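You operate a simulated robot arm through the tools that you are given. There is no shell and no other tool. Be economical: measure what you need, move in short steps, check, and stop when the job is done.

Carry out the task below with a simulated robot arm. There is one attempt and no reset: what you move stays moved.

## Task
Set all four legs of the upturned stool to hole 3.

It is judged by the outcome, as a careful person would: the job done as asked, and still so three seconds after it is handed in. It fails if anything else is knocked over, pushed out of place, dropped, spilled or broken.

## Robot
A 6-joint arm with a fingered hand on a trunk, on a base that drives. Base frame: it is fixed to the floor where the robot stands at the start and does not move with it; the origin is under the middle of the robot, x ahead of it, y to its left, z up. Units: m, degrees, N and s.
With the tool pointing down near the work surface it reaches from about 0.34 to 0.78 m from the robot's upright axis, wherever it stands. Its first joint turns from -115.0 to 115.0 degrees. Places, roughly: back left stool leg [0.9, -0.1, 1.3]; back right stool leg [0.9, -0.4, 1.3]; front left stool leg [0.7, -0.1, 1.3]; front right stool leg [0.7, -0.4, 1.3]. Payload 4 kg.
The TCP is the grasp point between the finger pads, 0.026 m short of the fingertips. In the tool frame z runs along the fingers and y along their closing line. Largest opening 0.164 m; the body of the gripper starts 0.073 m behind the TCP. The gripper is a hand of 5 fingers: y runs from the thumb to the fingers, the wrist lies at [0, 0, -0.239] in the tool frame, and closing takes about 1.5 s.
Orientation is told as [roll, pitch, yaw] about the base's x, y, z axes, in that order, counted from this pose: with the fingers straight down and closing along the base's y, the tool's x points along the base's -x, its y along +y and its z along -z.

## Interface
- The arm moves only by the tool move_arm. Its argument "increments" is a list of rows, each a list of 7 numbers: the turn, a rotation vector about the tool's x, y, z in degrees, then the shift along the tool's x, y, z in m, then the gripper command, from -1 (fully open) to 1 (shut), values between in proportion. In form: [[ax, ay, az, dx, dy, dz, fingers], ...]. A call has 1 to 12 rows; each row is the pose to reach, as a shift and turn from the pose commanded when the call began, along the tool's axes at that moment. A row lasts 0.2 s, in which the tool goes at most 0.05 m and 8.6 degrees; a call with a longer step from one row to the next is refused whole, and so is a gripper value outside its range. A pose out of reach is approached as far as the arm can. The call stops where the force on the tool passes 40 N (or 10 N more than at its start, if that is more) or the arm is blocked; 0.2 s more then pass. The fingers move at their own pace (about 0.045 m/s each) and stop on an object; they squeeze with about 26 N. The grip force told is the motor's: it shows also when the fingers shut on nothing. Time passes only in rows, and 0.2 s behind the last, so rows that repeat a pose let the fingers close. The reply holds the time, the measured pose of the TCP, the force on the tool along the base axes, the opening and the grip force, in the units named above and with some noise, with the torque about the TCP (base axes, N m) and any sound that the robot's microphone picked up.
- Cameras (640 x 400 px; columns grow to the right, rows downward): "scene" is now at [0.024, 0.1526, 1.8928]; the picture's right is [-0.37, -0.93, 0.00], its down [-0.53, 0.21, -0.82] and it looks along [0.76, -0.30, -0.57] (base axes); focal length 294 px, centre (320, 200). "wrist" rides on the gripper at [0.051, -0.07, -0.094] in the tool frame; the picture's right is [0.81, 0.59, 0.00], its down [-0.43, 0.60, -0.68] and it looks along [-0.40, 0.55, 0.74] (tool axes); focal length 270 px, centre (320, 200). There is no depth. A picture from a camera that has moved, and an enlarged one, comes with that camera's place and axes in the base frame and with its lens.
- snapshot(camera): a new picture of that camera. It takes no simulated time.
- raise_lower(by): slides the trunk up (or, below 0, down) by that many m; the arm and the scene camera ride with it, the base frame stays. It gives what a move gives, with no picture.
- roll_base(legs): drives the robot by 1 to 6 legs, each [ahead, left, turn to the left] in m, m and degrees, along the robot's own axes; the way and the turn of a leg run together, so that a leg with both is an arc; at most 1.5 m and 180 degrees a leg. The arm and the cameras ride along, it lands a little off, and it stops where it bumps. It gives what a move gives.
- preshape(shape): the hand has 5 fingers and takes this shape, open, in about a second: jaw (thumb against the fingers, like two jaws); tri (thumb and two fingers); tip (a fingertip pinch); poke (one finger out to press); point (the index stretched); flat (the hand flat); cup (the hand cupped); fist (a fist). The gripper value then closes the fingers along that shape, each until it touches; the sizes above hold for jaw. It gives what a move gives, with no picture.
- aim_head(pan, tilt): turns the head with the scene camera to pan (to the left, within 155 degrees either way) and tilt (down, from -29 to 69), counted from straight ahead of the robot. It gives what a move gives.
- zoom(camera, box): a new picture of the part [left, top, right, bottom] of that camera's present view, enlarged. It takes no simulated time.
- close_job(): hands the job in; it is judged then, once.

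Go step by step. Nothing tells you exact positions but the pictures and the camera data: compare them with the known pose of the tool, close in by small moves and look again before you grip or let go. The budget is 120 turns and 98 pictures, counting those below and the enlarged ones. Unless the task says otherwise, let go and move clear before handing in, and close with one line.

The tools are called after ">>>" by a JSON object that holds its "fn" and its "kwargs". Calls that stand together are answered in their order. move_arm: Moves the arm, as the interface text tells. Its arguments: {"type":"object","properties":{"increments":{"type":"array","items":{"type":"array","items":{"type":"number"}}}},"required":["increments"]} The other tools are called the same way: raise_lower (by) slides the trunk up or down; preshape (shape) gives the hand a shape; roll_base (legs) drives the base; aim_head (pan, tilt) turns the head that bears the scene camera; snapshot (camera) takes a picture; zoom (camera, box) takes an enlarged picture of a part of a camera's view; close_job () hands the job in.

At the start:

```text
time_s: 0.0
tcp_pos: [0.4812, -0.1063, 1.4507]
tcp_rot: [0.0, 0.1, 0.1]
force: [0.0, 0.3, -1.3]
torque: [-0.01, 0.0, 0.01]
width: 0.164
finger_force: 0.0
shape: jaw
trunk travel left (down, up): [-0.925, 0.065]
robot x, y, heading: [0.0001, 0.0008, 0.0]
head pan, tilt: [-21.8, 34.7]
```

scene: 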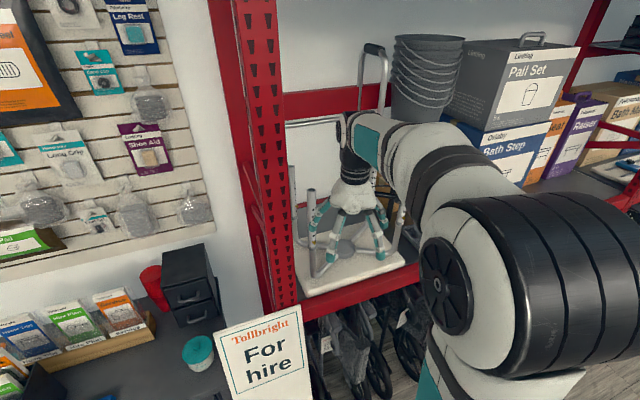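
wrist: 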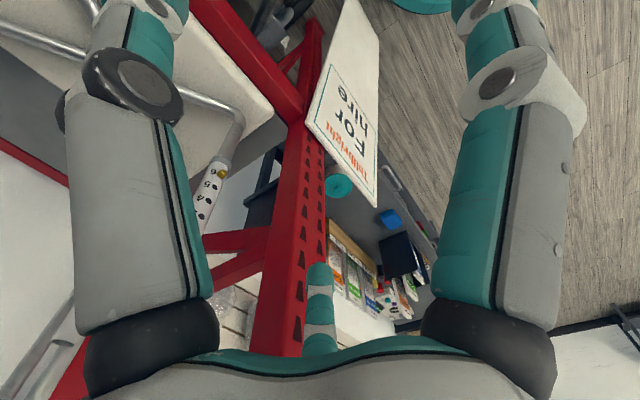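

The upturned stool is on a red-framed shelf behind the hand. I'll enlarge both views to see the legs and their buttons.

>>> {"fn": "zoom", "kwargs": {"camera": "scene", "box": [270, 80, 430, 300]}}

>>> {"fn": "zoom", "kwargs": {"camera": "wrist", "box": [150, 60, 310, 260]}}

```text
1.82 times, centred on (350, 190) of scene
camera zoom: at [0.024, 0.1526, 1.8928], right [-0.37, -0.93, 0.0], down [-0.53, 0.21, -0.82], along [0.76, -0.3, -0.57], focal length 535 px, centre (266, 218)
```

zoom: 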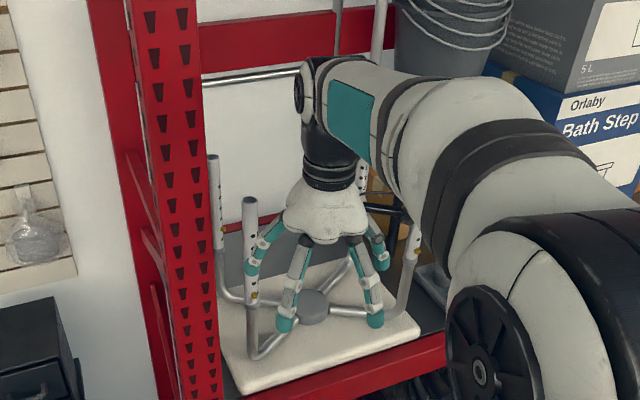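

```text
2.00 times, centred on (230, 160) of wrist
camera zoom: at [0.4302, -0.1763, 1.5436], right [-0.81, 0.59, 0.0], down [0.43, 0.6, 0.68], along [0.4, 0.55, -0.74], focal length 541 px, centre (500, 280)
```

zoom: 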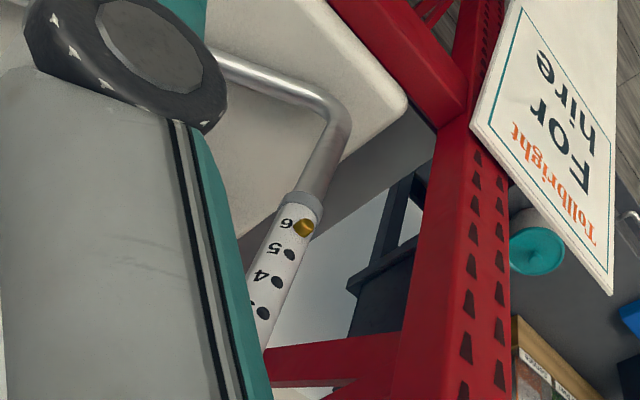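

Buttons are brass, holes numbered, and the leg I can see is at 6. I'll move the arm right and back to clear the view.

>>> {"fn": "move_arm", "kwargs": {"increments": [[0, 0, 0, 0.04, 0, -0.02, -1], [0, 0, 0, 0.08, 0, -0.04, -1], [0, 0, 0, 0.08, -0.05, -0.04, -1], [0, 0, 0, 0.08, -0.1, -0.04, -1], [0, 0, 0, 0.08, -0.15, -0.04, -1], [0, 0, 0, 0.08, -0.2, -0.04, -1], [0, 0, 0, 0.08, -0.25, -0.04, -1], [0, 0, 0, 0.08, -0.3, -0.04, -1], [0, 0, 0, 0.08, -0.35, -0.04, -1]]}}

>>> {"fn": "snapshot", "kwargs": {"camera": "scene"}}

>>> {"fn": "zoom", "kwargs": {"camera": "scene", "box": [280, 120, 440, 300]}}

```text
time_s: 2.0
tcp_pos: [0.3953, -0.4496, 1.4594]
tcp_rot: [-0.7, -0.7, 0.1]
force: [-0.3, -0.7, -0.6]
torque: [0.04, 0.0, 0.01]
width: 0.1639
finger_force: 0.0
shape: jaw
out of reach, approached as far as the arm can: row 2, 6, 7, 8, 9
trunk travel left (down, up): [-0.925, 0.065]
robot x, y, heading: [0.0, 0.0013, -0.1]
head pan, tilt: [-21.8, 34.7]
```

```text
93 pictures are left
camera scene: at [0.0244, 0.1499, 1.893], right [-0.37, -0.93, 0.0], down [-0.53, 0.21, -0.82], along [0.76, -0.3, -0.57], focal length 294 px, centre (320, 200)
```

scene: 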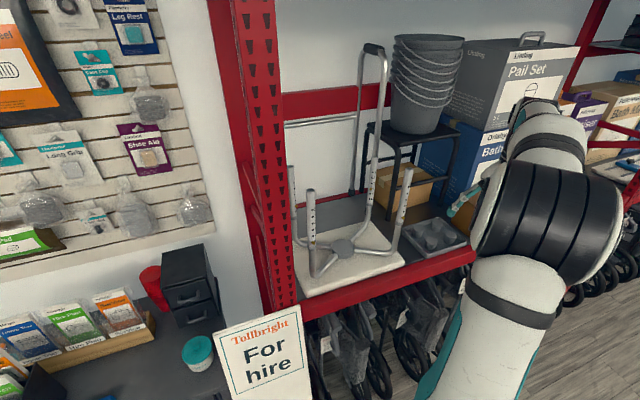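

```text
2.22 times, centred on (360, 210) of scene
camera zoom: at [0.0244, 0.1499, 1.893], right [-0.37, -0.93, 0.0], down [-0.53, 0.21, -0.82], along [0.76, -0.3, -0.57], focal length 654 px, centre (231, 178)
```

zoom: 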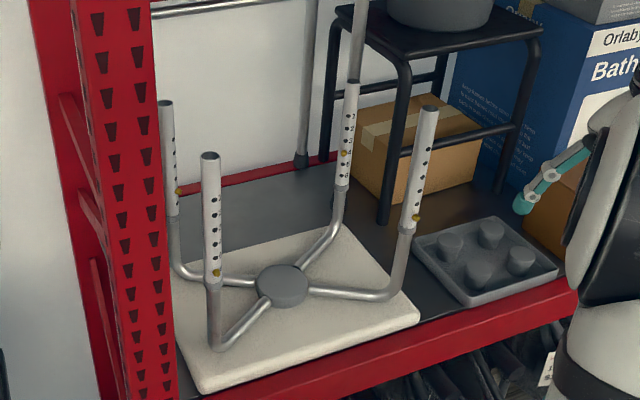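

The view is clear now. I'll enlarge each leg.

>>> {"fn": "zoom", "kwargs": {"camera": "scene", "box": [284, 155, 340, 285]}}

>>> {"fn": "zoom", "kwargs": {"camera": "scene", "box": [350, 145, 420, 245]}}

```text
3.08 times, centred on (312, 220) of scene
camera zoom: at [0.0244, 0.1499, 1.893], right [-0.37, -0.93, 0.0], down [-0.53, 0.21, -0.82], along [0.76, -0.3, -0.57], focal length 906 px, centre (345, 138)
```

zoom: 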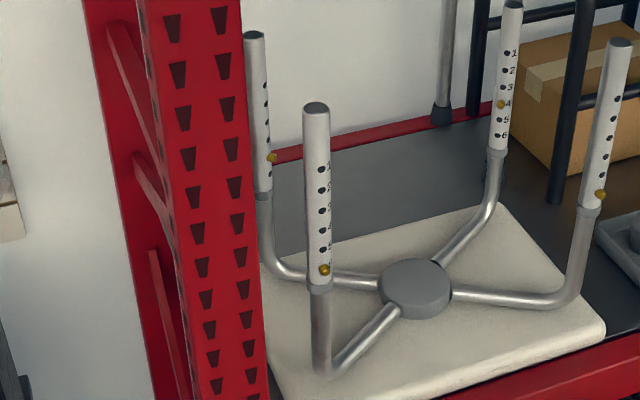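

```text
4.00 times, centred on (385, 195) of scene
camera zoom: at [0.0244, 0.1499, 1.893], right [-0.37, -0.93, 0.0], down [-0.53, 0.21, -0.82], along [0.76, -0.3, -0.57], focal length 1177 px, centre (60, 220)
```

zoom: 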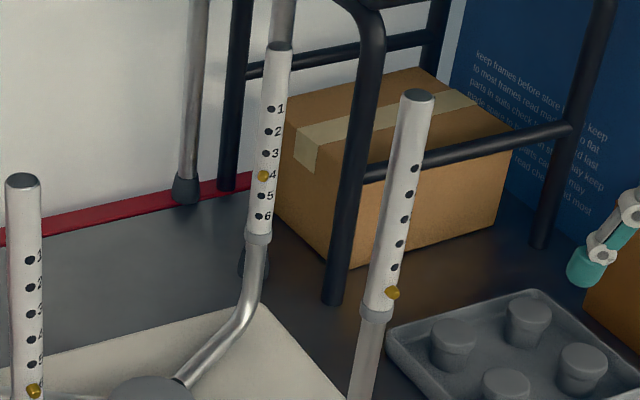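

Front-left and front-right look to be at 6, back-right at 4. I need closer looks at each button and the way it faces, mainly back-left.

>>> {"fn": "zoom", "kwargs": {"camera": "scene", "box": [282, 160, 306, 225]}}

>>> {"fn": "zoom", "kwargs": {"camera": "scene", "box": [300, 185, 325, 250]}}

>>> {"fn": "zoom", "kwargs": {"camera": "scene", "box": [385, 160, 415, 235]}}

```text
6.15 times, centred on (294, 192) of scene
camera zoom: at [0.0244, 0.1499, 1.893], right [-0.37, -0.93, 0.0], down [-0.53, 0.21, -0.82], along [0.76, -0.3, -0.57], focal length 1811 px, centre (480, 246)
```

zoom: 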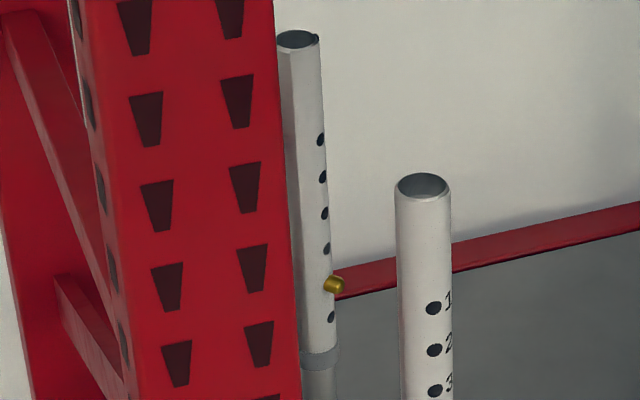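

```text
6.15 times, centred on (312, 218) of scene
camera zoom: at [0.0244, 0.1499, 1.893], right [-0.37, -0.93, 0.0], down [-0.53, 0.21, -0.82], along [0.76, -0.3, -0.57], focal length 1811 px, centre (366, 92)
```

zoom: 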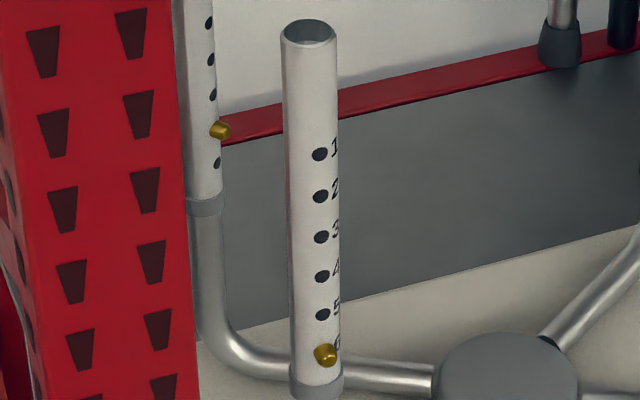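

```text
5.33 times, centred on (400, 198) of scene
camera zoom: at [0.0244, 0.1499, 1.893], right [-0.37, -0.93, 0.0], down [-0.53, 0.21, -0.82], along [0.76, -0.3, -0.57], focal length 1570 px, centre (-107, 213)
```

zoom: 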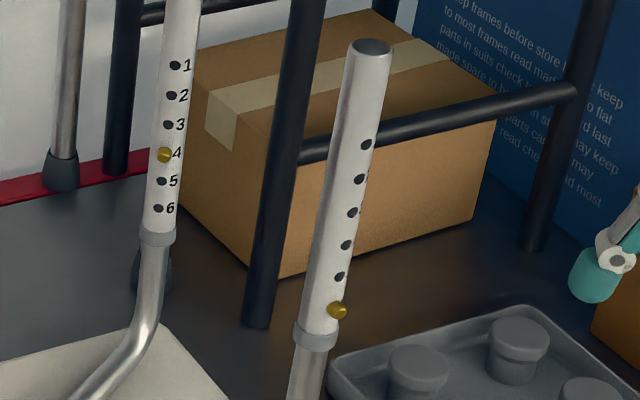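

Current settings: front-left 6, front-right 6, back-left 5, back-right 4. The buttons face roughly toward the aisle (-x). The sleeves have to go down 3, 3, 2 and 1 holes, each about 25 mm. I'll check the floor ahead before driving closer.

>>> {"fn": "move_arm", "kwargs": {"increments": [[0, 0, 0, 0, 0.05, -0.01, -1], [0, 0, 0, 0, 0.1, -0.02, -1], [0, 0, 0, 0, 0.15, -0.02, -1], [0, 0, 0, 0, 0.2, -0.02, -1], [0, 0, 0, 0, 0.25, -0.02, -1]]}}

>>> {"fn": "aim_head", "kwargs": {"pan": -40, "tilt": 60}}

>>> {"fn": "snapshot", "kwargs": {"camera": "scene"}}

>>> {"fn": "aim_head", "kwargs": {"pan": 10, "tilt": 60}}

>>> {"fn": "snapshot", "kwargs": {"camera": "scene"}}

```text
refused: row 1 steps farther than a row can; nothing moved
```

```text
time_s: 2.9
tcp_pos: [0.3945, -0.4491, 1.46]
tcp_rot: [-0.7, -0.5, 0.0]
force: [0.1, -0.1, 0.0]
torque: [-0.05, 0.0, -0.02]
width: 0.1639
finger_force: 0.0
shape: jaw
trunk travel left (down, up): [-0.925, 0.065]
robot x, y, heading: [-0.0005, -0.0009, -0.0]
head pan, tilt: [-40.0, 60.0]
```

```text
86 pictures are left
camera scene: at [-0.0067, 0.1419, 1.8582], right [-0.64, -0.77, 0.0], down [-0.66, 0.56, -0.5], along [0.38, -0.32, -0.87], focal length 294 px, centre (320, 200)
```

scene: 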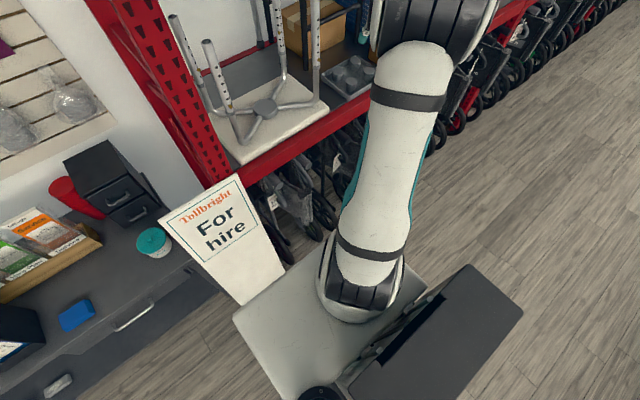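

```text
time_s: 4.1
tcp_pos: [0.3944, -0.4481, 1.4604]
tcp_rot: [-0.7, -0.5, 0.1]
force: [-0.2, -0.9, 0.4]
torque: [0.03, -0.04, 0.01]
width: 0.1641
finger_force: 0.1
shape: jaw
trunk travel left (down, up): [-0.925, 0.065]
robot x, y, heading: [0.0003, 0.0018, 0.1]
head pan, tilt: [10.0, 60.0]
```

```text
85 pictures are left
camera scene: at [0.0077, 0.1967, 1.8581], right [0.17, -0.98, 0.0], down [-0.85, -0.15, -0.5], along [0.49, 0.09, -0.87], focal length 294 px, centre (320, 200)
```

scene: 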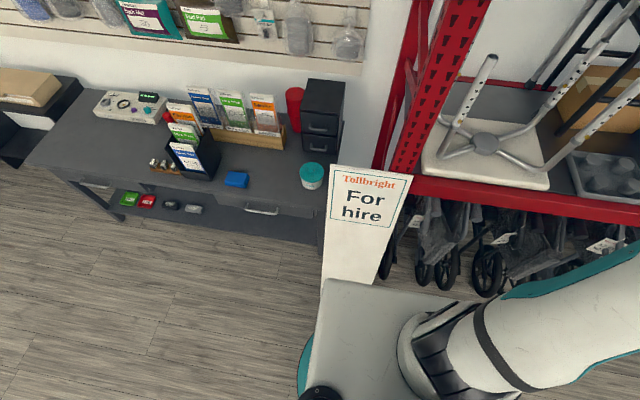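

The sign stands just ahead and to the left, so I'll drive right before going ahead.

>>> {"fn": "roll_base", "kwargs": {"legs": [[0, -0.34, 0]]}}

>>> {"fn": "aim_head", "kwargs": {"pan": 15, "tilt": 60}}

>>> {"fn": "snapshot", "kwargs": {"camera": "scene"}}

```text
time_s: 6.3
tcp_pos: [0.3928, -0.7939, 1.46]
tcp_rot: [-0.7, -0.6, -0.3]
force: [-1.0, 0.3, -0.4]
torque: [0.03, -0.01, -0.01]
width: 0.1638
finger_force: 0.0
shape: jaw
trunk travel left (down, up): [-0.925, 0.065]
robot x, y, heading: [-0.0005, -0.3464, -0.1]
head pan, tilt: [10.0, 60.0]
```

```text
time_s: 7.0
tcp_pos: [0.3918, -0.7934, 1.4606]
tcp_rot: [-0.8, -0.6, -0.4]
force: [-0.4, -0.3, -0.5]
torque: [0.0, 0.0, -0.01]
width: 0.1638
finger_force: 0.2
shape: jaw
trunk travel left (down, up): [-0.925, 0.065]
robot x, y, heading: [0.0001, -0.3415, -0.1]
head pan, tilt: [15.0, 60.0]
```

```text
84 pictures are left
camera scene: at [0.0066, -0.1411, 1.8581], right [0.25, -0.97, 0.0], down [-0.84, -0.22, -0.5], along [0.48, 0.13, -0.87], focal length 294 px, centre (320, 200)
```

scene: 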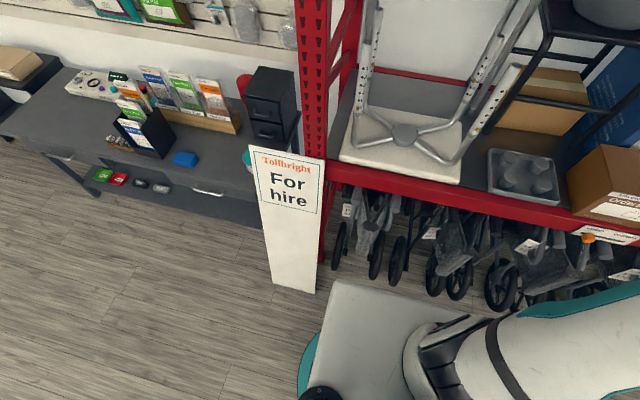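

I'll shift a little more right and edge ahead, keeping clear of the sign.

>>> {"fn": "roll_base", "kwargs": {"legs": [[0, -0.05, 0], [0.1, 0, 0]]}}

>>> {"fn": "aim_head", "kwargs": {"pan": 20, "tilt": 69}}

>>> {"fn": "snapshot", "kwargs": {"camera": "scene"}}

>>> {"fn": "aim_head", "kwargs": {"pan": -90, "tilt": 69}}

>>> {"fn": "snapshot", "kwargs": {"camera": "scene"}}

```text
time_s: 8.6
tcp_pos: [0.4919, -0.8445, 1.4602]
tcp_rot: [-0.9, -0.5, -0.3]
force: [-0.2, -0.6, 0.5]
torque: [0.01, 0.02, 0.0]
width: 0.1641
finger_force: 0.1
shape: jaw
trunk travel left (down, up): [-0.925, 0.065]
robot x, y, heading: [0.0961, -0.3912, -0.4]
head pan, tilt: [15.0, 60.0]
```

```text
time_s: 9.3
tcp_pos: [0.491, -0.844, 1.4604]
tcp_rot: [-0.9, -0.5, -0.2]
force: [0.3, 0.2, 0.0]
torque: [0.02, 0.0, 0.03]
width: 0.1639
finger_force: 0.0
shape: jaw
trunk travel left (down, up): [-0.925, 0.065]
robot x, y, heading: [0.0961, -0.3957, -0.2]
head pan, tilt: [20.0, 68.8]
```

```text
83 pictures are left
camera scene: at [0.0929, -0.191, 1.8488], right [0.34, -0.94, 0.0], down [-0.88, -0.31, -0.36], along [0.34, 0.12, -0.93], focal length 294 px, centre (320, 200)
```

scene: 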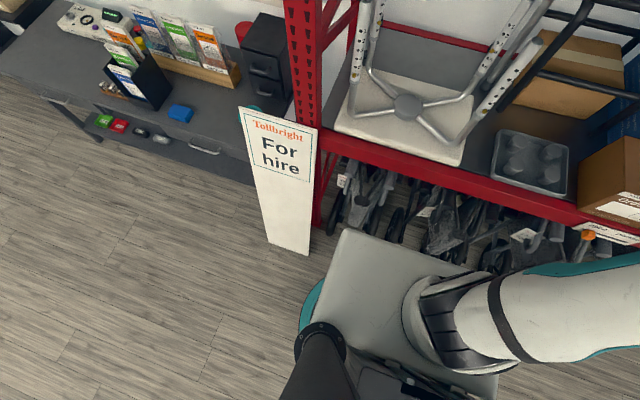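

```text
time_s: 11.2
tcp_pos: [0.4908, -0.8449, 1.4608]
tcp_rot: [-0.8, -0.7, -0.3]
force: [0.2, 0.2, 0.2]
torque: [-0.01, 0.03, 0.01]
width: 0.1641
finger_force: 0.0
shape: jaw
trunk travel left (down, up): [-0.925, 0.065]
robot x, y, heading: [0.0966, -0.3921, -0.3]
head pan, tilt: [-90.0, 68.8]
```

```text
82 pictures are left
camera scene: at [0.0404, -0.2657, 1.8488], right [-1.0, 0.0, 0.0], down [0.0, 0.93, -0.36], along [0.0, -0.36, -0.93], focal length 294 px, centre (320, 200)
```

scene: 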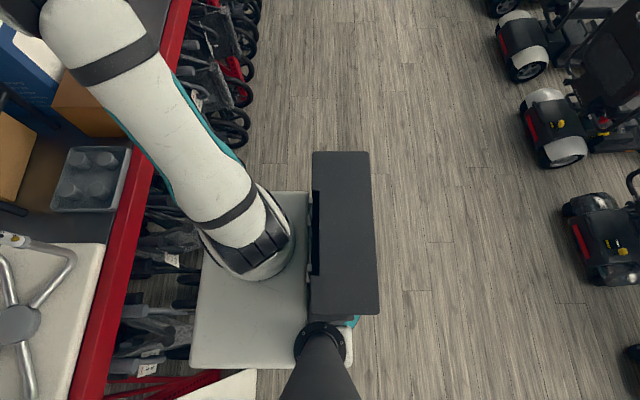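

Clear on both sides. I'll go ahead 0.08 m more, then look at the stool from here.

>>> {"fn": "roll_base", "kwargs": {"legs": [[0.08, 0, 0]]}}

>>> {"fn": "aim_head", "kwargs": {"pan": 10, "tilt": 45}}

>>> {"fn": "snapshot", "kwargs": {"camera": "scene"}}

```text
time_s: 12.3
tcp_pos: [0.5726, -0.8462, 1.4606]
tcp_rot: [-0.8, -0.5, -0.5]
force: [0.4, 0.8, 0.0]
torque: [0.02, 0.05, -0.02]
width: 0.1638
finger_force: 0.1
shape: jaw
trunk travel left (down, up): [-0.925, 0.065]
robot x, y, heading: [0.1796, -0.3964, -0.3]
head pan, tilt: [-90.0, 68.8]
```

```text
time_s: 14.1
tcp_pos: [0.5724, -0.8466, 1.4608]
tcp_rot: [-0.7, -0.5, -0.3]
force: [-0.2, 0.7, 1.0]
torque: [0.01, 0.03, -0.01]
width: 0.1639
finger_force: 0.1
shape: jaw
trunk travel left (down, up): [-0.925, 0.065]
robot x, y, heading: [0.1829, -0.397, -0.2]
head pan, tilt: [10.0, 45.0]
```

```text
81 pictures are left
camera scene: at [0.2033, -0.1966, 1.8776], right [0.17, -0.99, 0.0], down [-0.7, -0.12, -0.71], along [0.7, 0.12, -0.71], focal length 294 px, centre (320, 200)
```

scene: 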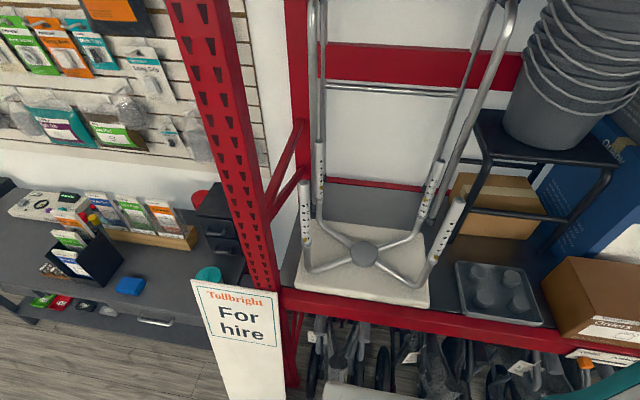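

>>> {"fn": "zoom", "kwargs": {"camera": "scene", "box": [292, 135, 372, 285]}}

>>> {"fn": "zoom", "kwargs": {"camera": "scene", "box": [400, 145, 480, 285]}}

```text
2.67 times, centred on (332, 210) of scene
camera zoom: at [0.2033, -0.1966, 1.8776], right [0.17, -0.99, 0.0], down [-0.7, -0.12, -0.71], along [0.7, 0.12, -0.71], focal length 785 px, centre (288, 173)
```

zoom: 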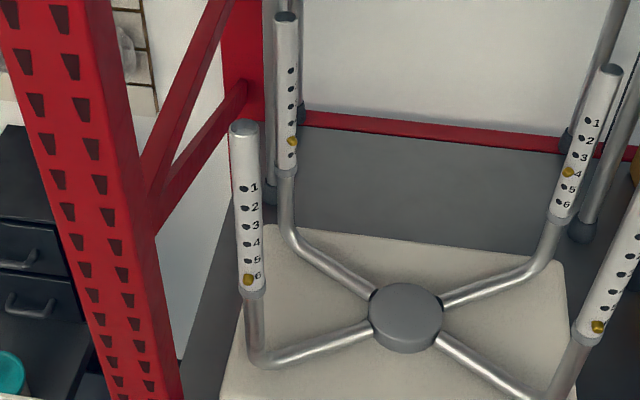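

```text
2.86 times, centred on (440, 215) of scene
camera zoom: at [0.2033, -0.1966, 1.8776], right [0.17, -0.99, 0.0], down [-0.7, -0.12, -0.71], along [0.7, 0.12, -0.71], focal length 841 px, centre (-23, 157)
```

zoom: 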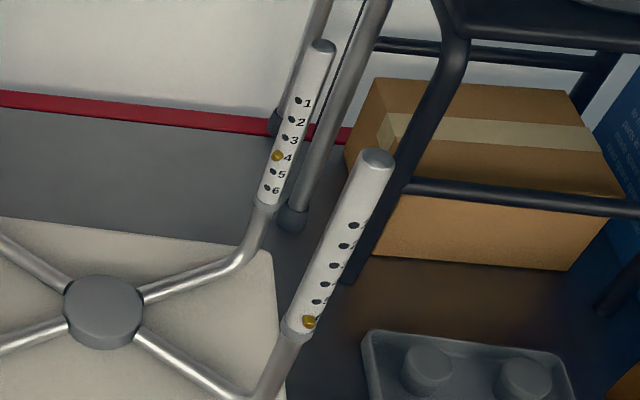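

The triangulated button tips agree across views: FL (.648,-.079,1.275), FR (.653,-.406,1.27), BL (.853,-.090,1.27), BR (.856,-.396,1.27). My plan is to bring the hand in tilted, with the thumb on the button, squeeze, and push the sleeve down. First I turn the thumb toward -x.

>>> {"fn": "move_arm", "kwargs": {"increments": [[0, 0, 8.2, 0, 0, 0, -1], [0, 0, 16.4, 0, 0, 0, -1], [0, 0, 24.6, 0, 0, 0, -1], [0, 0, 32.8, 0, 0, 0, -1], [0, 0, 41, 0, 0, 0, -1], [0, 0, 49.2, 0, 0, 0, -1], [0, 0, 57.4, 0, 0, 0, -1], [0, 0, 65.6, 0, 0, 0, -1], [0, 0, 73.8, 0, 0, 0, -1], [0, 0, 82, 0, 0, 0, -1], [0, 0, 90, 0, 0, 0, -1]]}}

```text
time_s: 16.4
tcp_pos: [0.5721, -0.8471, 1.4597]
tcp_rot: [0.7, -0.8, -90.6]
force: [0.4, 0.5, 0.9]
torque: [-0.01, -0.01, 0.01]
width: 0.1639
finger_force: 0.0
shape: jaw
trunk travel left (down, up): [-0.925, 0.065]
robot x, y, heading: [0.1828, -0.3953, -0.4]
head pan, tilt: [10.0, 45.0]
```

Next I tilt 45° about the tool's y so the fingers point left and down.

>>> {"fn": "move_arm", "kwargs": {"increments": [[0, 8, 0, 0, 0, 0, -1], [0, 16, 0, 0, 0, 0, -1], [0, 24, 0, 0, 0, 0, -1], [0, 32, 0, 0, 0, 0, -1], [0, 40, 0, 0, 0, 0, -1], [0, 45, 0, 0, 0, 0, -1]]}}

>>> {"fn": "snapshot", "kwargs": {"camera": "wrist"}}

>>> {"fn": "aim_head", "kwargs": {"pan": -20, "tilt": 40}}

>>> {"fn": "snapshot", "kwargs": {"camera": "scene"}}

```text
time_s: 17.9
tcp_pos: [0.5608, -0.6947, 1.2538]
tcp_rot: [3.8, 38.9, -90.2]
force: [0.1, -0.1, 0.3]
torque: [0.05, 0.03, 0.01]
width: 0.1637
finger_force: 0.1
shape: jaw
out of reach, approached as far as the arm can: row 1, 2, 3, 4, 5, 6
trunk travel left (down, up): [-0.925, 0.065]
robot x, y, heading: [0.1786, -0.3967, -0.2]
head pan, tilt: [10.0, 45.0]
```

```text
78 pictures are left
camera wrist: at [0.4851, -0.7113, 1.3543], right [0.59, 0.6, 0.54], down [0.55, -0.79, 0.29], along [0.6, 0.12, -0.79], focal length 270 px, centre (320, 200)
```

wrist: 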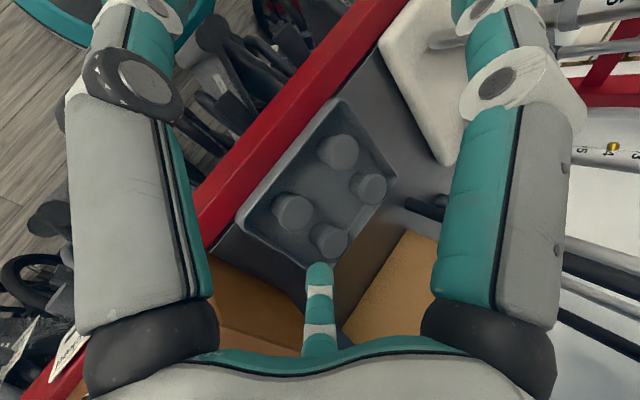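

```text
time_s: 18.8
tcp_pos: [0.5596, -0.6969, 1.2529]
tcp_rot: [3.8, 38.7, -90.2]
force: [0.0, 1.3, 0.1]
torque: [0.01, -0.01, -0.03]
width: 0.1639
finger_force: 0.1
shape: jaw
trunk travel left (down, up): [-0.925, 0.065]
robot x, y, heading: [0.1749, -0.3931, -0.2]
head pan, tilt: [-20.0, 40.0]
```

```text
77 pictures are left
camera scene: at [0.2029, -0.2396, 1.8849], right [-0.35, -0.94, 0.0], down [-0.6, 0.22, -0.77], along [0.72, -0.27, -0.64], focal length 294 px, centre (320, 200)
```

scene: 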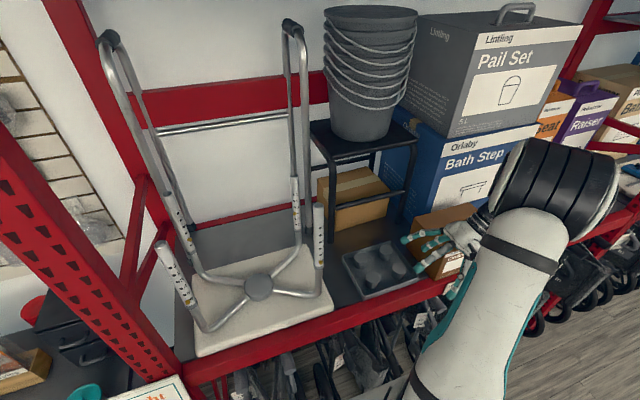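

Tilt mostly reached. Before approaching, I'll close the hand on nothing to see how the fingers meet.

>>> {"fn": "move_arm", "kwargs": {"increments": [[0, 0, 0, 0, 0, 0, 0.6], [0, 0, 0, 0, 0, 0, 0.6], [0, 0, 0, 0, 0, 0, 0.6], [0, 0, 0, 0, 0, 0, 0.6], [0, 0, 0, 0, 0, 0, 0.6], [0, 0, 0, 0, 0, 0, 0.6], [0, 0, 0, 0, 0, 0, 0.6]]}}

>>> {"fn": "snapshot", "kwargs": {"camera": "wrist"}}

>>> {"fn": "zoom", "kwargs": {"camera": "scene", "box": [380, 190, 520, 310]}}

```text
time_s: 20.4
tcp_pos: [0.5594, -0.6968, 1.2542]
tcp_rot: [3.7, 38.6, -90.2]
force: [0.7, -0.4, 0.6]
torque: [0.0, -0.01, 0.03]
width: 0.0331
finger_force: 0.1
shape: jaw
trunk travel left (down, up): [-0.925, 0.065]
robot x, y, heading: [0.1768, -0.3979, -0.4]
head pan, tilt: [-20.0, 40.0]
```

```text
76 pictures are left
camera wrist: at [0.4842, -0.7121, 1.3546], right [0.59, 0.61, 0.54], down [0.55, -0.79, 0.29], along [0.6, 0.12, -0.79], focal length 270 px, centre (320, 200)
```

wrist: 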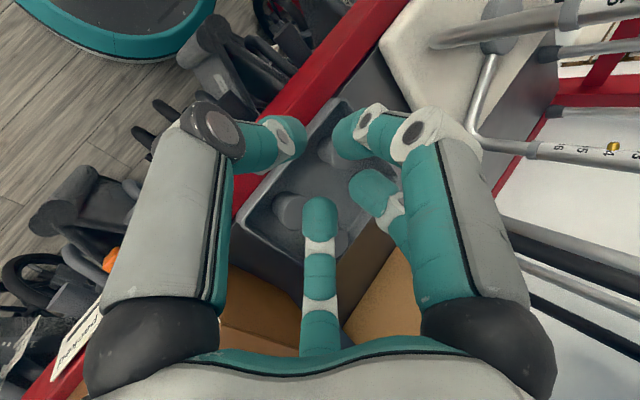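

```text
3.33 times, centred on (450, 250) of scene
camera zoom: at [0.2028, -0.2397, 1.8849], right [-0.35, -0.94, 0.0], down [-0.6, 0.22, -0.77], along [0.72, -0.27, -0.64], focal length 981 px, centre (-113, 33)
```

zoom: 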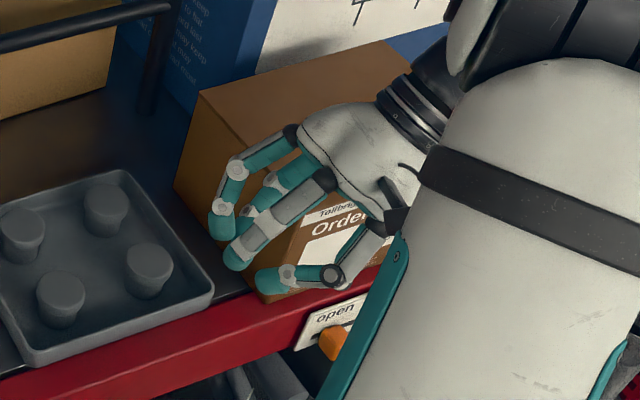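

Thumb and fingers meet well at the TCP. I'll move to a pre-approach above and to the right of the front-right leg.

>>> {"fn": "move_arm", "kwargs": {"increments": [[0, 0, 0, 0.039, 0.018, 0.008, -0.4], [0, 0, 0, 0.078, 0.036, 0.016, -0.4], [0, 0, 0, 0.117, 0.054, 0.024, -0.4], [0, 0, 0, 0.156, 0.073, 0.031, -0.4], [0, 0, 0, 0.195, 0.093, 0.039, -0.4], [0, 0, 0, 0.236, 0.113, 0.047, -0.4], [0, 0, 0, 0.236, 0.113, 0.047, -0.4]]}}

>>> {"fn": "snapshot", "kwargs": {"camera": "wrist"}}

>>> {"fn": "snapshot", "kwargs": {"camera": "scene"}}

```text
time_s: 22.0
tcp_pos: [0.6802, -0.4972, 1.371]
tcp_rot: [3.8, 38.8, -90.2]
force: [-0.7, -0.1, 0.1]
torque: [0.01, -0.01, 0.0]
width: 0.1144
finger_force: 0.1
shape: jaw
trunk travel left (down, up): [-0.925, 0.065]
robot x, y, heading: [0.1799, -0.3934, -0.5]
head pan, tilt: [-20.0, 40.0]
```

```text
74 pictures are left
camera wrist: at [0.6049, -0.5136, 1.4718], right [0.59, 0.6, 0.54], down [0.55, -0.79, 0.29], along [0.6, 0.12, -0.79], focal length 270 px, centre (320, 200)
```

wrist: 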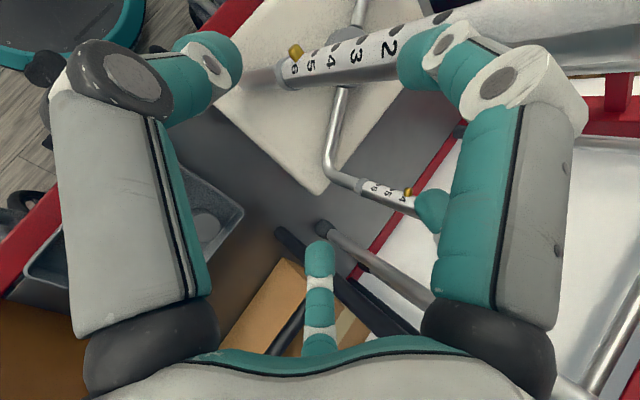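

```text
73 pictures are left
camera scene: at [0.2026, -0.2409, 1.885], right [-0.35, -0.94, 0.0], down [-0.6, 0.22, -0.77], along [0.72, -0.27, -0.64], focal length 294 px, centre (320, 200)
```

scene: 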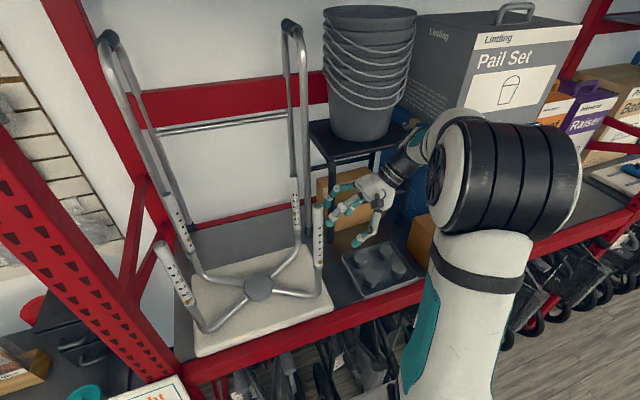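

The front-right button appears where predicted. The splayed fingers in jaw could foul the leg, so I'll see how the fingertip pinch looks.

>>> {"fn": "preshape", "kwargs": {"shape": "tip"}}

>>> {"fn": "snapshot", "kwargs": {"camera": "wrist"}}

>>> {"fn": "zoom", "kwargs": {"camera": "scene", "box": [300, 150, 440, 270]}}

```text
time_s: 22.9
tcp_pos: [0.6799, -0.4977, 1.3707]
tcp_rot: [3.7, 38.8, -90.2]
force: [0.3, 0.1, 1.0]
torque: [0.0, 0.01, 0.01]
width: 0.164
finger_force: 0.1
shape: tip
trunk travel left (down, up): [-0.925, 0.065]
robot x, y, heading: [0.1841, -0.3963, -0.3]
head pan, tilt: [-20.0, 40.0]
```

```text
72 pictures are left
camera wrist: at [0.6049, -0.513, 1.4716], right [0.59, 0.61, 0.54], down [0.55, -0.79, 0.29], along [0.6, 0.12, -0.79], focal length 270 px, centre (320, 200)
```

wrist: 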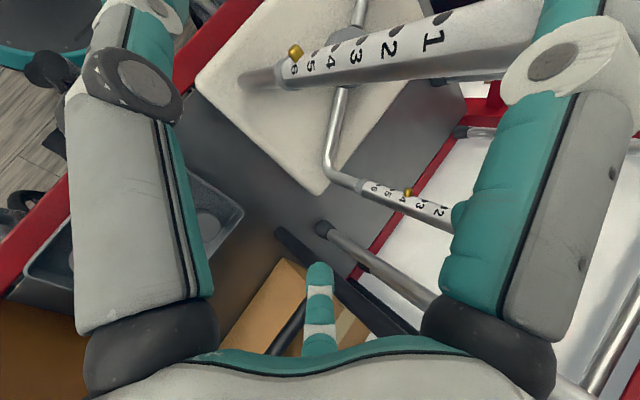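

```text
3.33 times, centred on (370, 210) of scene
camera zoom: at [0.2028, -0.2398, 1.8849], right [-0.35, -0.94, 0.0], down [-0.6, 0.22, -0.77], along [0.72, -0.27, -0.64], focal length 981 px, centre (153, 167)
```

zoom: 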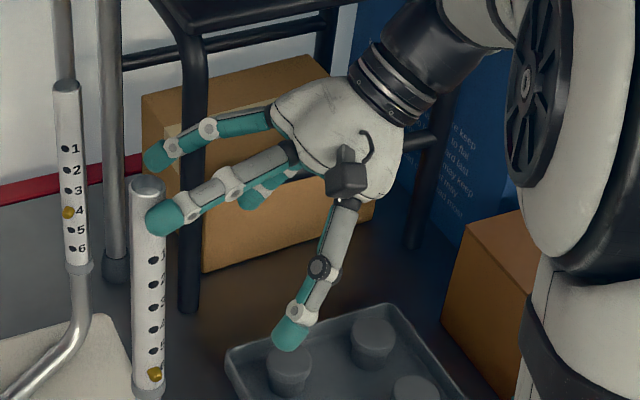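

I'll go back to jaw, since the leg fits between index and middle when it's fully open. Then I advance part way along the tool toward the front-right leg.

>>> {"fn": "preshape", "kwargs": {"shape": "jaw"}}

>>> {"fn": "move_arm", "kwargs": {"increments": [[0, 0, 0, 0.0, -0.013, 0, -1], [0, 0, 0, 0.0, -0.026, 0.0, -1], [0, 0, 0, 0.0, -0.026, 0.03, -1], [0, 0, 0, 0.002, -0.026, 0.06, -1], [0, 0, 0, 0.002, -0.026, 0.08, -1]]}}

>>> {"fn": "snapshot", "kwargs": {"camera": "wrist"}}

>>> {"fn": "zoom", "kwargs": {"camera": "scene", "box": [270, 150, 410, 270]}}

```text
time_s: 23.8
tcp_pos: [0.681, -0.4974, 1.3705]
tcp_rot: [3.8, 38.7, -90.1]
force: [0.2, 0.0, -0.2]
torque: [0.01, 0.01, 0.01]
width: 0.1639
finger_force: 0.1
shape: jaw
trunk travel left (down, up): [-0.925, 0.065]
robot x, y, heading: [0.1784, -0.3953, -0.6]
head pan, tilt: [-20.0, 40.0]
```

```text
time_s: 25.0
tcp_pos: [0.6603, -0.4461, 1.3112]
tcp_rot: [3.8, 38.7, -90.2]
force: [0.5, 0.3, 0.6]
torque: [-0.04, -0.01, -0.01]
width: 0.164
finger_force: 0.1
shape: jaw
trunk travel left (down, up): [-0.925, 0.065]
robot x, y, heading: [0.178, -0.3911, -0.4]
head pan, tilt: [-20.0, 40.0]
```

```text
70 pictures are left
camera wrist: at [0.5849, -0.4618, 1.411], right [0.59, 0.61, 0.54], down [0.55, -0.79, 0.29], along [0.6, 0.12, -0.79], focal length 270 px, centre (320, 200)
```

wrist: 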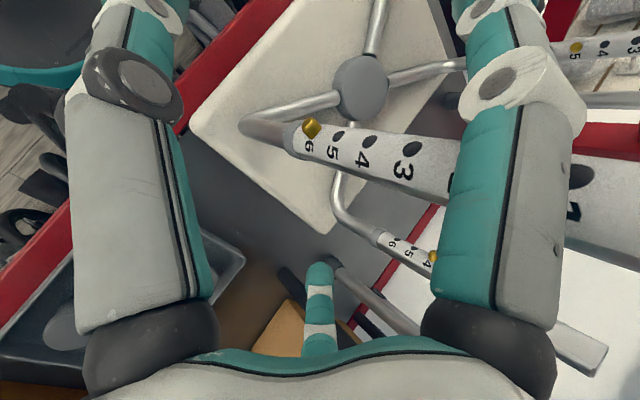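

```text
3.33 times, centred on (340, 210) of scene
camera zoom: at [0.2035, -0.2395, 1.8849], right [-0.35, -0.94, 0.0], down [-0.6, 0.22, -0.77], along [0.72, -0.27, -0.64], focal length 981 px, centre (253, 167)
```

zoom: 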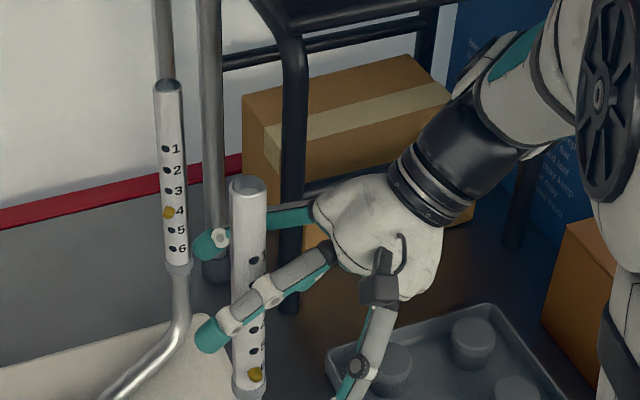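

The leg sits between the index (front) and middle (behind) as planned. I'll advance the remaining 5 cm.

>>> {"fn": "move_arm", "kwargs": {"increments": [[0, 0, 0, 0.0, 0, 0.015, -1], [0, 0, 0, 0.0, 0, 0.03, -1], [0, 0, 0, 0, 0, 0.048, -1], [0, 0, 0, 0, 0, 0.048, -1]]}}

>>> {"fn": "snapshot", "kwargs": {"camera": "wrist"}}

>>> {"fn": "zoom", "kwargs": {"camera": "scene", "box": [270, 170, 390, 280]}}

```text
time_s: 26.0
tcp_pos: [0.6627, -0.4163, 1.2733]
tcp_rot: [3.8, 38.7, -90.2]
force: [-0.7, 0.2, -0.1]
torque: [-0.01, 0.0, -0.01]
width: 0.1641
finger_force: 0.1
shape: jaw
trunk travel left (down, up): [-0.925, 0.065]
robot x, y, heading: [0.183, -0.3931, -0.3]
head pan, tilt: [-20.0, 40.0]
```

```text
68 pictures are left
camera wrist: at [0.5871, -0.4315, 1.3739], right [0.59, 0.6, 0.54], down [0.55, -0.79, 0.29], along [0.6, 0.12, -0.79], focal length 270 px, centre (320, 200)
```

wrist: 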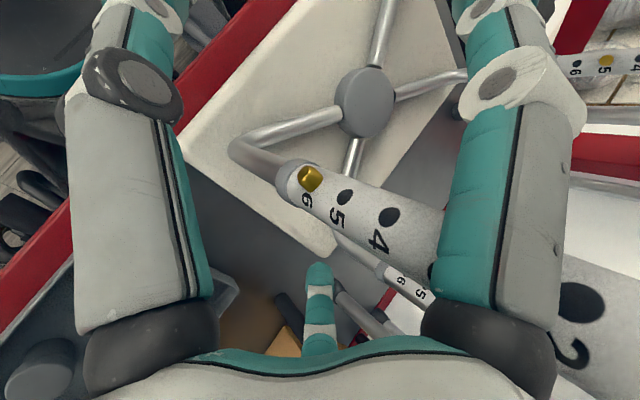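

```text
3.64 times, centred on (330, 225) of scene
camera zoom: at [0.2023, -0.2398, 1.8849], right [-0.35, -0.94, 0.0], down [-0.6, 0.22, -0.77], along [0.72, -0.27, -0.64], focal length 1070 px, centre (284, 109)
```

zoom: 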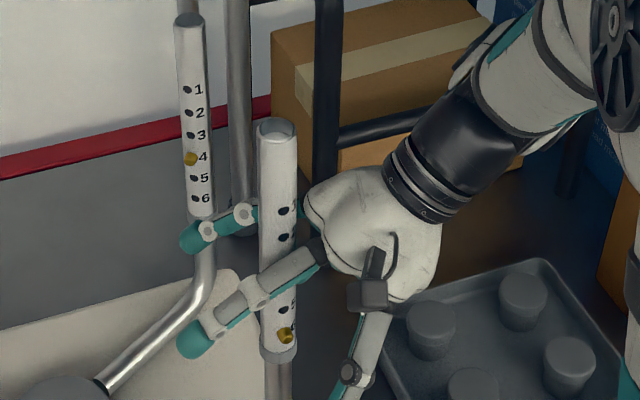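

The button sits almost at the image centre, i.e. at the TCP. I'll partly close and check where thumb and fingers go.

>>> {"fn": "move_arm", "kwargs": {"increments": [[0, 0, 0, 0.0, 0, 0, 0.2], [0, 0, 0, 0.0, 0, 0, 0.3], [0, 0, 0, 0, 0, 0, 0.35], [0, 0, 0, 0, 0, 0, 0.35], [0, 0, 0, 0, 0, 0, 0.35], [0, 0, 0, 0, 0, 0, 0.35]]}}

>>> {"fn": "snapshot", "kwargs": {"camera": "wrist"}}

>>> {"fn": "zoom", "kwargs": {"camera": "scene", "box": [280, 180, 360, 260]}}

```text
time_s: 27.4
tcp_pos: [0.6627, -0.4161, 1.2739]
tcp_rot: [3.8, 38.7, -90.2]
force: [0.0, -0.1, 0.7]
torque: [-0.01, -0.04, 0.01]
width: 0.0539
finger_force: 0.0
shape: jaw
trunk travel left (down, up): [-0.925, 0.065]
robot x, y, heading: [0.18, -0.3984, -0.3]
head pan, tilt: [-20.0, 40.0]
```

```text
66 pictures are left
camera wrist: at [0.5874, -0.4315, 1.374], right [0.59, 0.61, 0.54], down [0.55, -0.79, 0.29], along [0.6, 0.12, -0.79], focal length 270 px, centre (320, 200)
```

wrist: 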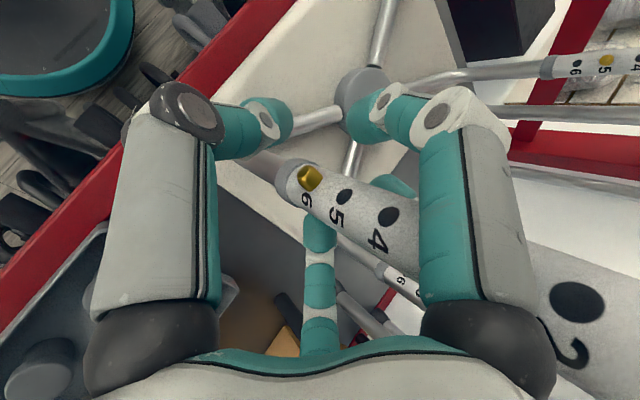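

```text
5.00 times, centred on (320, 220) of scene
camera zoom: at [0.2028, -0.2396, 1.8849], right [-0.35, -0.94, 0.0], down [-0.6, 0.22, -0.77], along [0.72, -0.27, -0.64], focal length 1471 px, centre (320, 100)
```

zoom: 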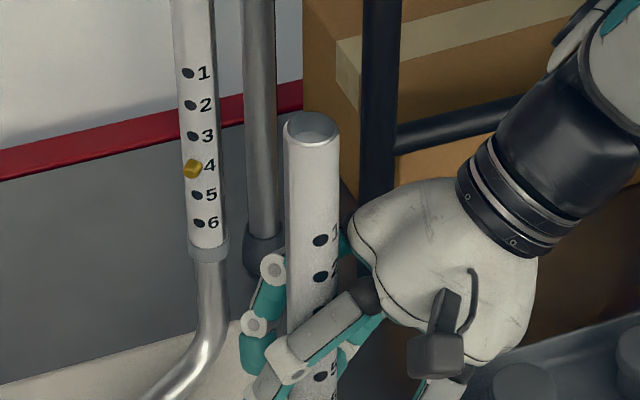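

>>> {"fn": "zoom", "kwargs": {"camera": "scene", "box": [290, 230, 350, 275]}}

```text
8.89 times, centred on (320, 252) of scene
camera zoom: at [0.2028, -0.2396, 1.8849], right [-0.35, -0.94, 0.0], down [-0.6, 0.22, -0.77], along [0.72, -0.27, -0.64], focal length 2616 px, centre (320, -267)
```

zoom: 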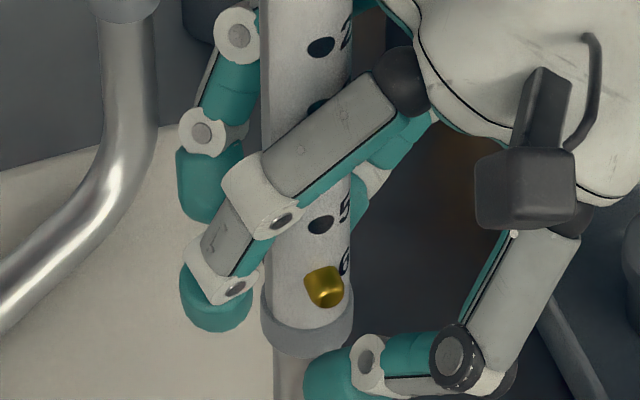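

The thumb tip is about 7 mm lower than the button. I'll raise and centre slightly, then squeeze.

>>> {"fn": "move_arm", "kwargs": {"increments": [[0, 0, 0, 0.005, 0.004, -0.006, 0.35], [0, 0, 0, 0.005, 0.004, -0.006, 0.6], [0, 0, 0, 0.005, 0.004, -0.006, 1], [0, 0, 0, 0.005, 0.004, -0.006, 1], [0, 0, 0, 0.005, 0.004, -0.006, 1], [0, 0, 0, 0.005, 0.004, -0.006, 1], [0, 0, 0, 0.005, 0.004, -0.006, 1]]}}

>>> {"fn": "snapshot", "kwargs": {"camera": "wrist"}}

>>> {"fn": "zoom", "kwargs": {"camera": "scene", "box": [290, 220, 350, 265]}}

```text
time_s: 29.0
tcp_pos: [0.6662, -0.4155, 1.2792]
tcp_rot: [3.5, 38.6, -90.3]
force: [-0.1, 8.3, -16.2]
torque: [-0.17, -0.16, -0.01]
width: 0.0235
finger_force: 26.1
shape: jaw
trunk travel left (down, up): [-0.925, 0.065]
robot x, y, heading: [0.1806, -0.3979, -0.5]
head pan, tilt: [-20.0, 40.0]
heard: click
```

```text
63 pictures are left
camera wrist: at [0.5922, -0.4299, 1.3806], right [0.59, 0.61, 0.53], down [0.55, -0.79, 0.29], along [0.59, 0.12, -0.8], focal length 270 px, centre (320, 200)
```

wrist: 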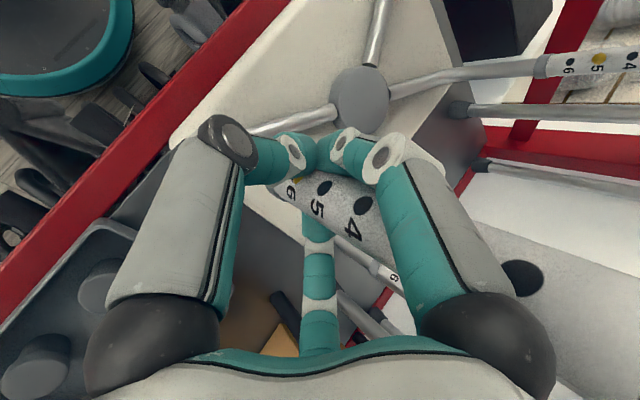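

```text
8.89 times, centred on (320, 242) of scene
camera zoom: at [0.2045, -0.2375, 1.8845], right [-0.35, -0.94, 0.0], down [-0.6, 0.22, -0.77], along [0.72, -0.27, -0.64], focal length 2616 px, centre (320, -178)
```

zoom: 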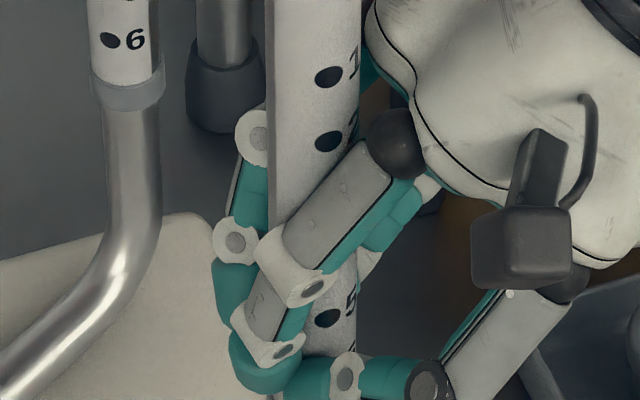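

A click, and the fingers are firm on the button. Now I push the sleeve down about one hole (25 mm).

>>> {"fn": "move_arm", "kwargs": {"increments": [[0, 0, 0, -0.004, 0, 0.005, 1], [0, 0, 0, -0.008, -0.0005, 0.01, 1], [0, 0, 0, -0.012, -0.001, 0.0147, 1], [0, 0, 0, -0.016, -0.0012, 0.0194, 1], [0, 0, 0, -0.016, -0.0012, 0.0194, 1]]}}

>>> {"fn": "snapshot", "kwargs": {"camera": "wrist"}}

>>> {"fn": "zoom", "kwargs": {"camera": "scene", "box": [280, 190, 380, 270]}}

```text
time_s: 30.2
tcp_pos: [0.6672, -0.4146, 1.2561]
tcp_rot: [3.8, 38.6, -90.2]
force: [7.3, 19.5, 3.7]
torque: [0.1, -0.12, -0.15]
width: 0.0227
finger_force: 26.1
shape: jaw
trunk travel left (down, up): [-0.925, 0.065]
robot x, y, heading: [0.1813, -0.398, -0.4]
head pan, tilt: [-20.0, 40.0]
```

```text
61 pictures are left
camera wrist: at [0.5922, -0.4293, 1.357], right [0.59, 0.61, 0.53], down [0.55, -0.79, 0.29], along [0.6, 0.12, -0.79], focal length 270 px, centre (320, 200)
```

wrist: 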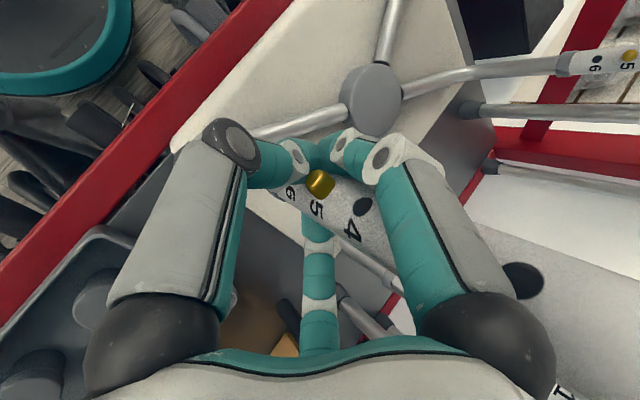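

```text
5.00 times, centred on (330, 230) of scene
camera zoom: at [0.2039, -0.2349, 1.8845], right [-0.35, -0.94, 0.0], down [-0.6, 0.22, -0.77], along [0.72, -0.27, -0.64], focal length 1471 px, centre (270, 50)
```

zoom: 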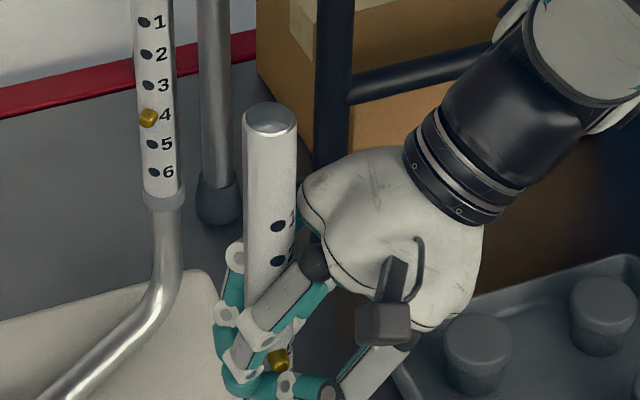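

The button popped into hole 5, so the method works. I'll release, go back up 25 mm and squeeze again.

>>> {"fn": "move_arm", "kwargs": {"increments": [[0, 0, 0, 0, 0, 0, 0.2], [0, 0, 0, 0, 0, 0, 0.2], [0, 0, 0, 0, 0, 0, 0.2], [0, 0, 0, 0.008, 0.0006, -0.0097, 0.2], [0, 0, 0, 0.016, 0.0012, -0.0194, 0.2], [0, 0, 0, 0.016, 0.0012, -0.0194, 0.6], [0, 0, 0, 0.016, 0.0012, -0.0194, 1], [0, 0, 0, 0.016, 0.0012, -0.0194, 1], [0, 0, 0, 0.016, 0.0012, -0.0194, 1], [0, 0, 0, 0.016, 0.0012, -0.0194, 1], [0, 0, 0, 0.016, 0.0012, -0.0194, 1]]}}

```text
time_s: 32.6
tcp_pos: [0.6657, -0.4155, 1.2815]
tcp_rot: [3.6, 38.7, -90.3]
force: [2.1, 5.3, -14.4]
torque: [-0.3, 0.0, 0.12]
width: 0.0236
finger_force: 26.0
shape: jaw
trunk travel left (down, up): [-0.925, 0.065]
robot x, y, heading: [0.1817, -0.3975, -0.5]
head pan, tilt: [-20.0, 40.0]
heard: click
```

Clicked again. Pushing down one more hole.

>>> {"fn": "move_arm", "kwargs": {"increments": [[0, 0, 0, -0.004, 0, 0.005, 1], [0, 0, 0, -0.008, -0.0005, 0.01, 1], [0, 0, 0, -0.012, -0.001, 0.0147, 1], [0, 0, 0, -0.016, -0.0012, 0.0194, 1], [0, 0, 0, -0.016, -0.0012, 0.0194, 1]]}}

>>> {"fn": "snapshot", "kwargs": {"camera": "wrist"}}

```text
time_s: 33.8
tcp_pos: [0.6663, -0.4146, 1.2576]
tcp_rot: [3.8, 38.6, -90.1]
force: [5.3, 13.6, 16.5]
torque: [0.09, -0.14, -0.14]
width: 0.0232
finger_force: 26.1
shape: jaw
trunk travel left (down, up): [-0.925, 0.065]
robot x, y, heading: [0.179, -0.3992, -0.6]
head pan, tilt: [-20.0, 40.0]
```

```text
59 pictures are left
camera wrist: at [0.5905, -0.4297, 1.3582], right [0.59, 0.61, 0.54], down [0.55, -0.79, 0.29], along [0.6, 0.12, -0.79], focal length 270 px, centre (320, 200)
```

wrist: 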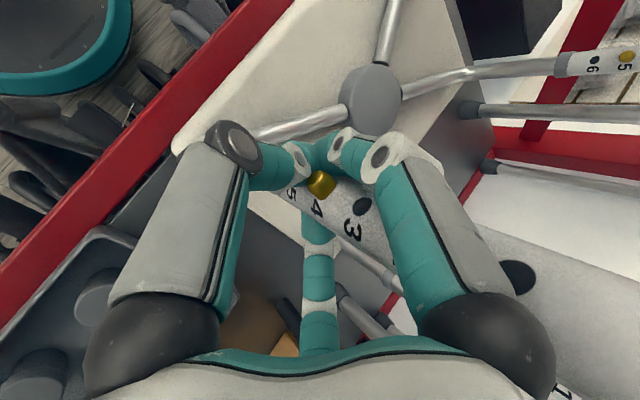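

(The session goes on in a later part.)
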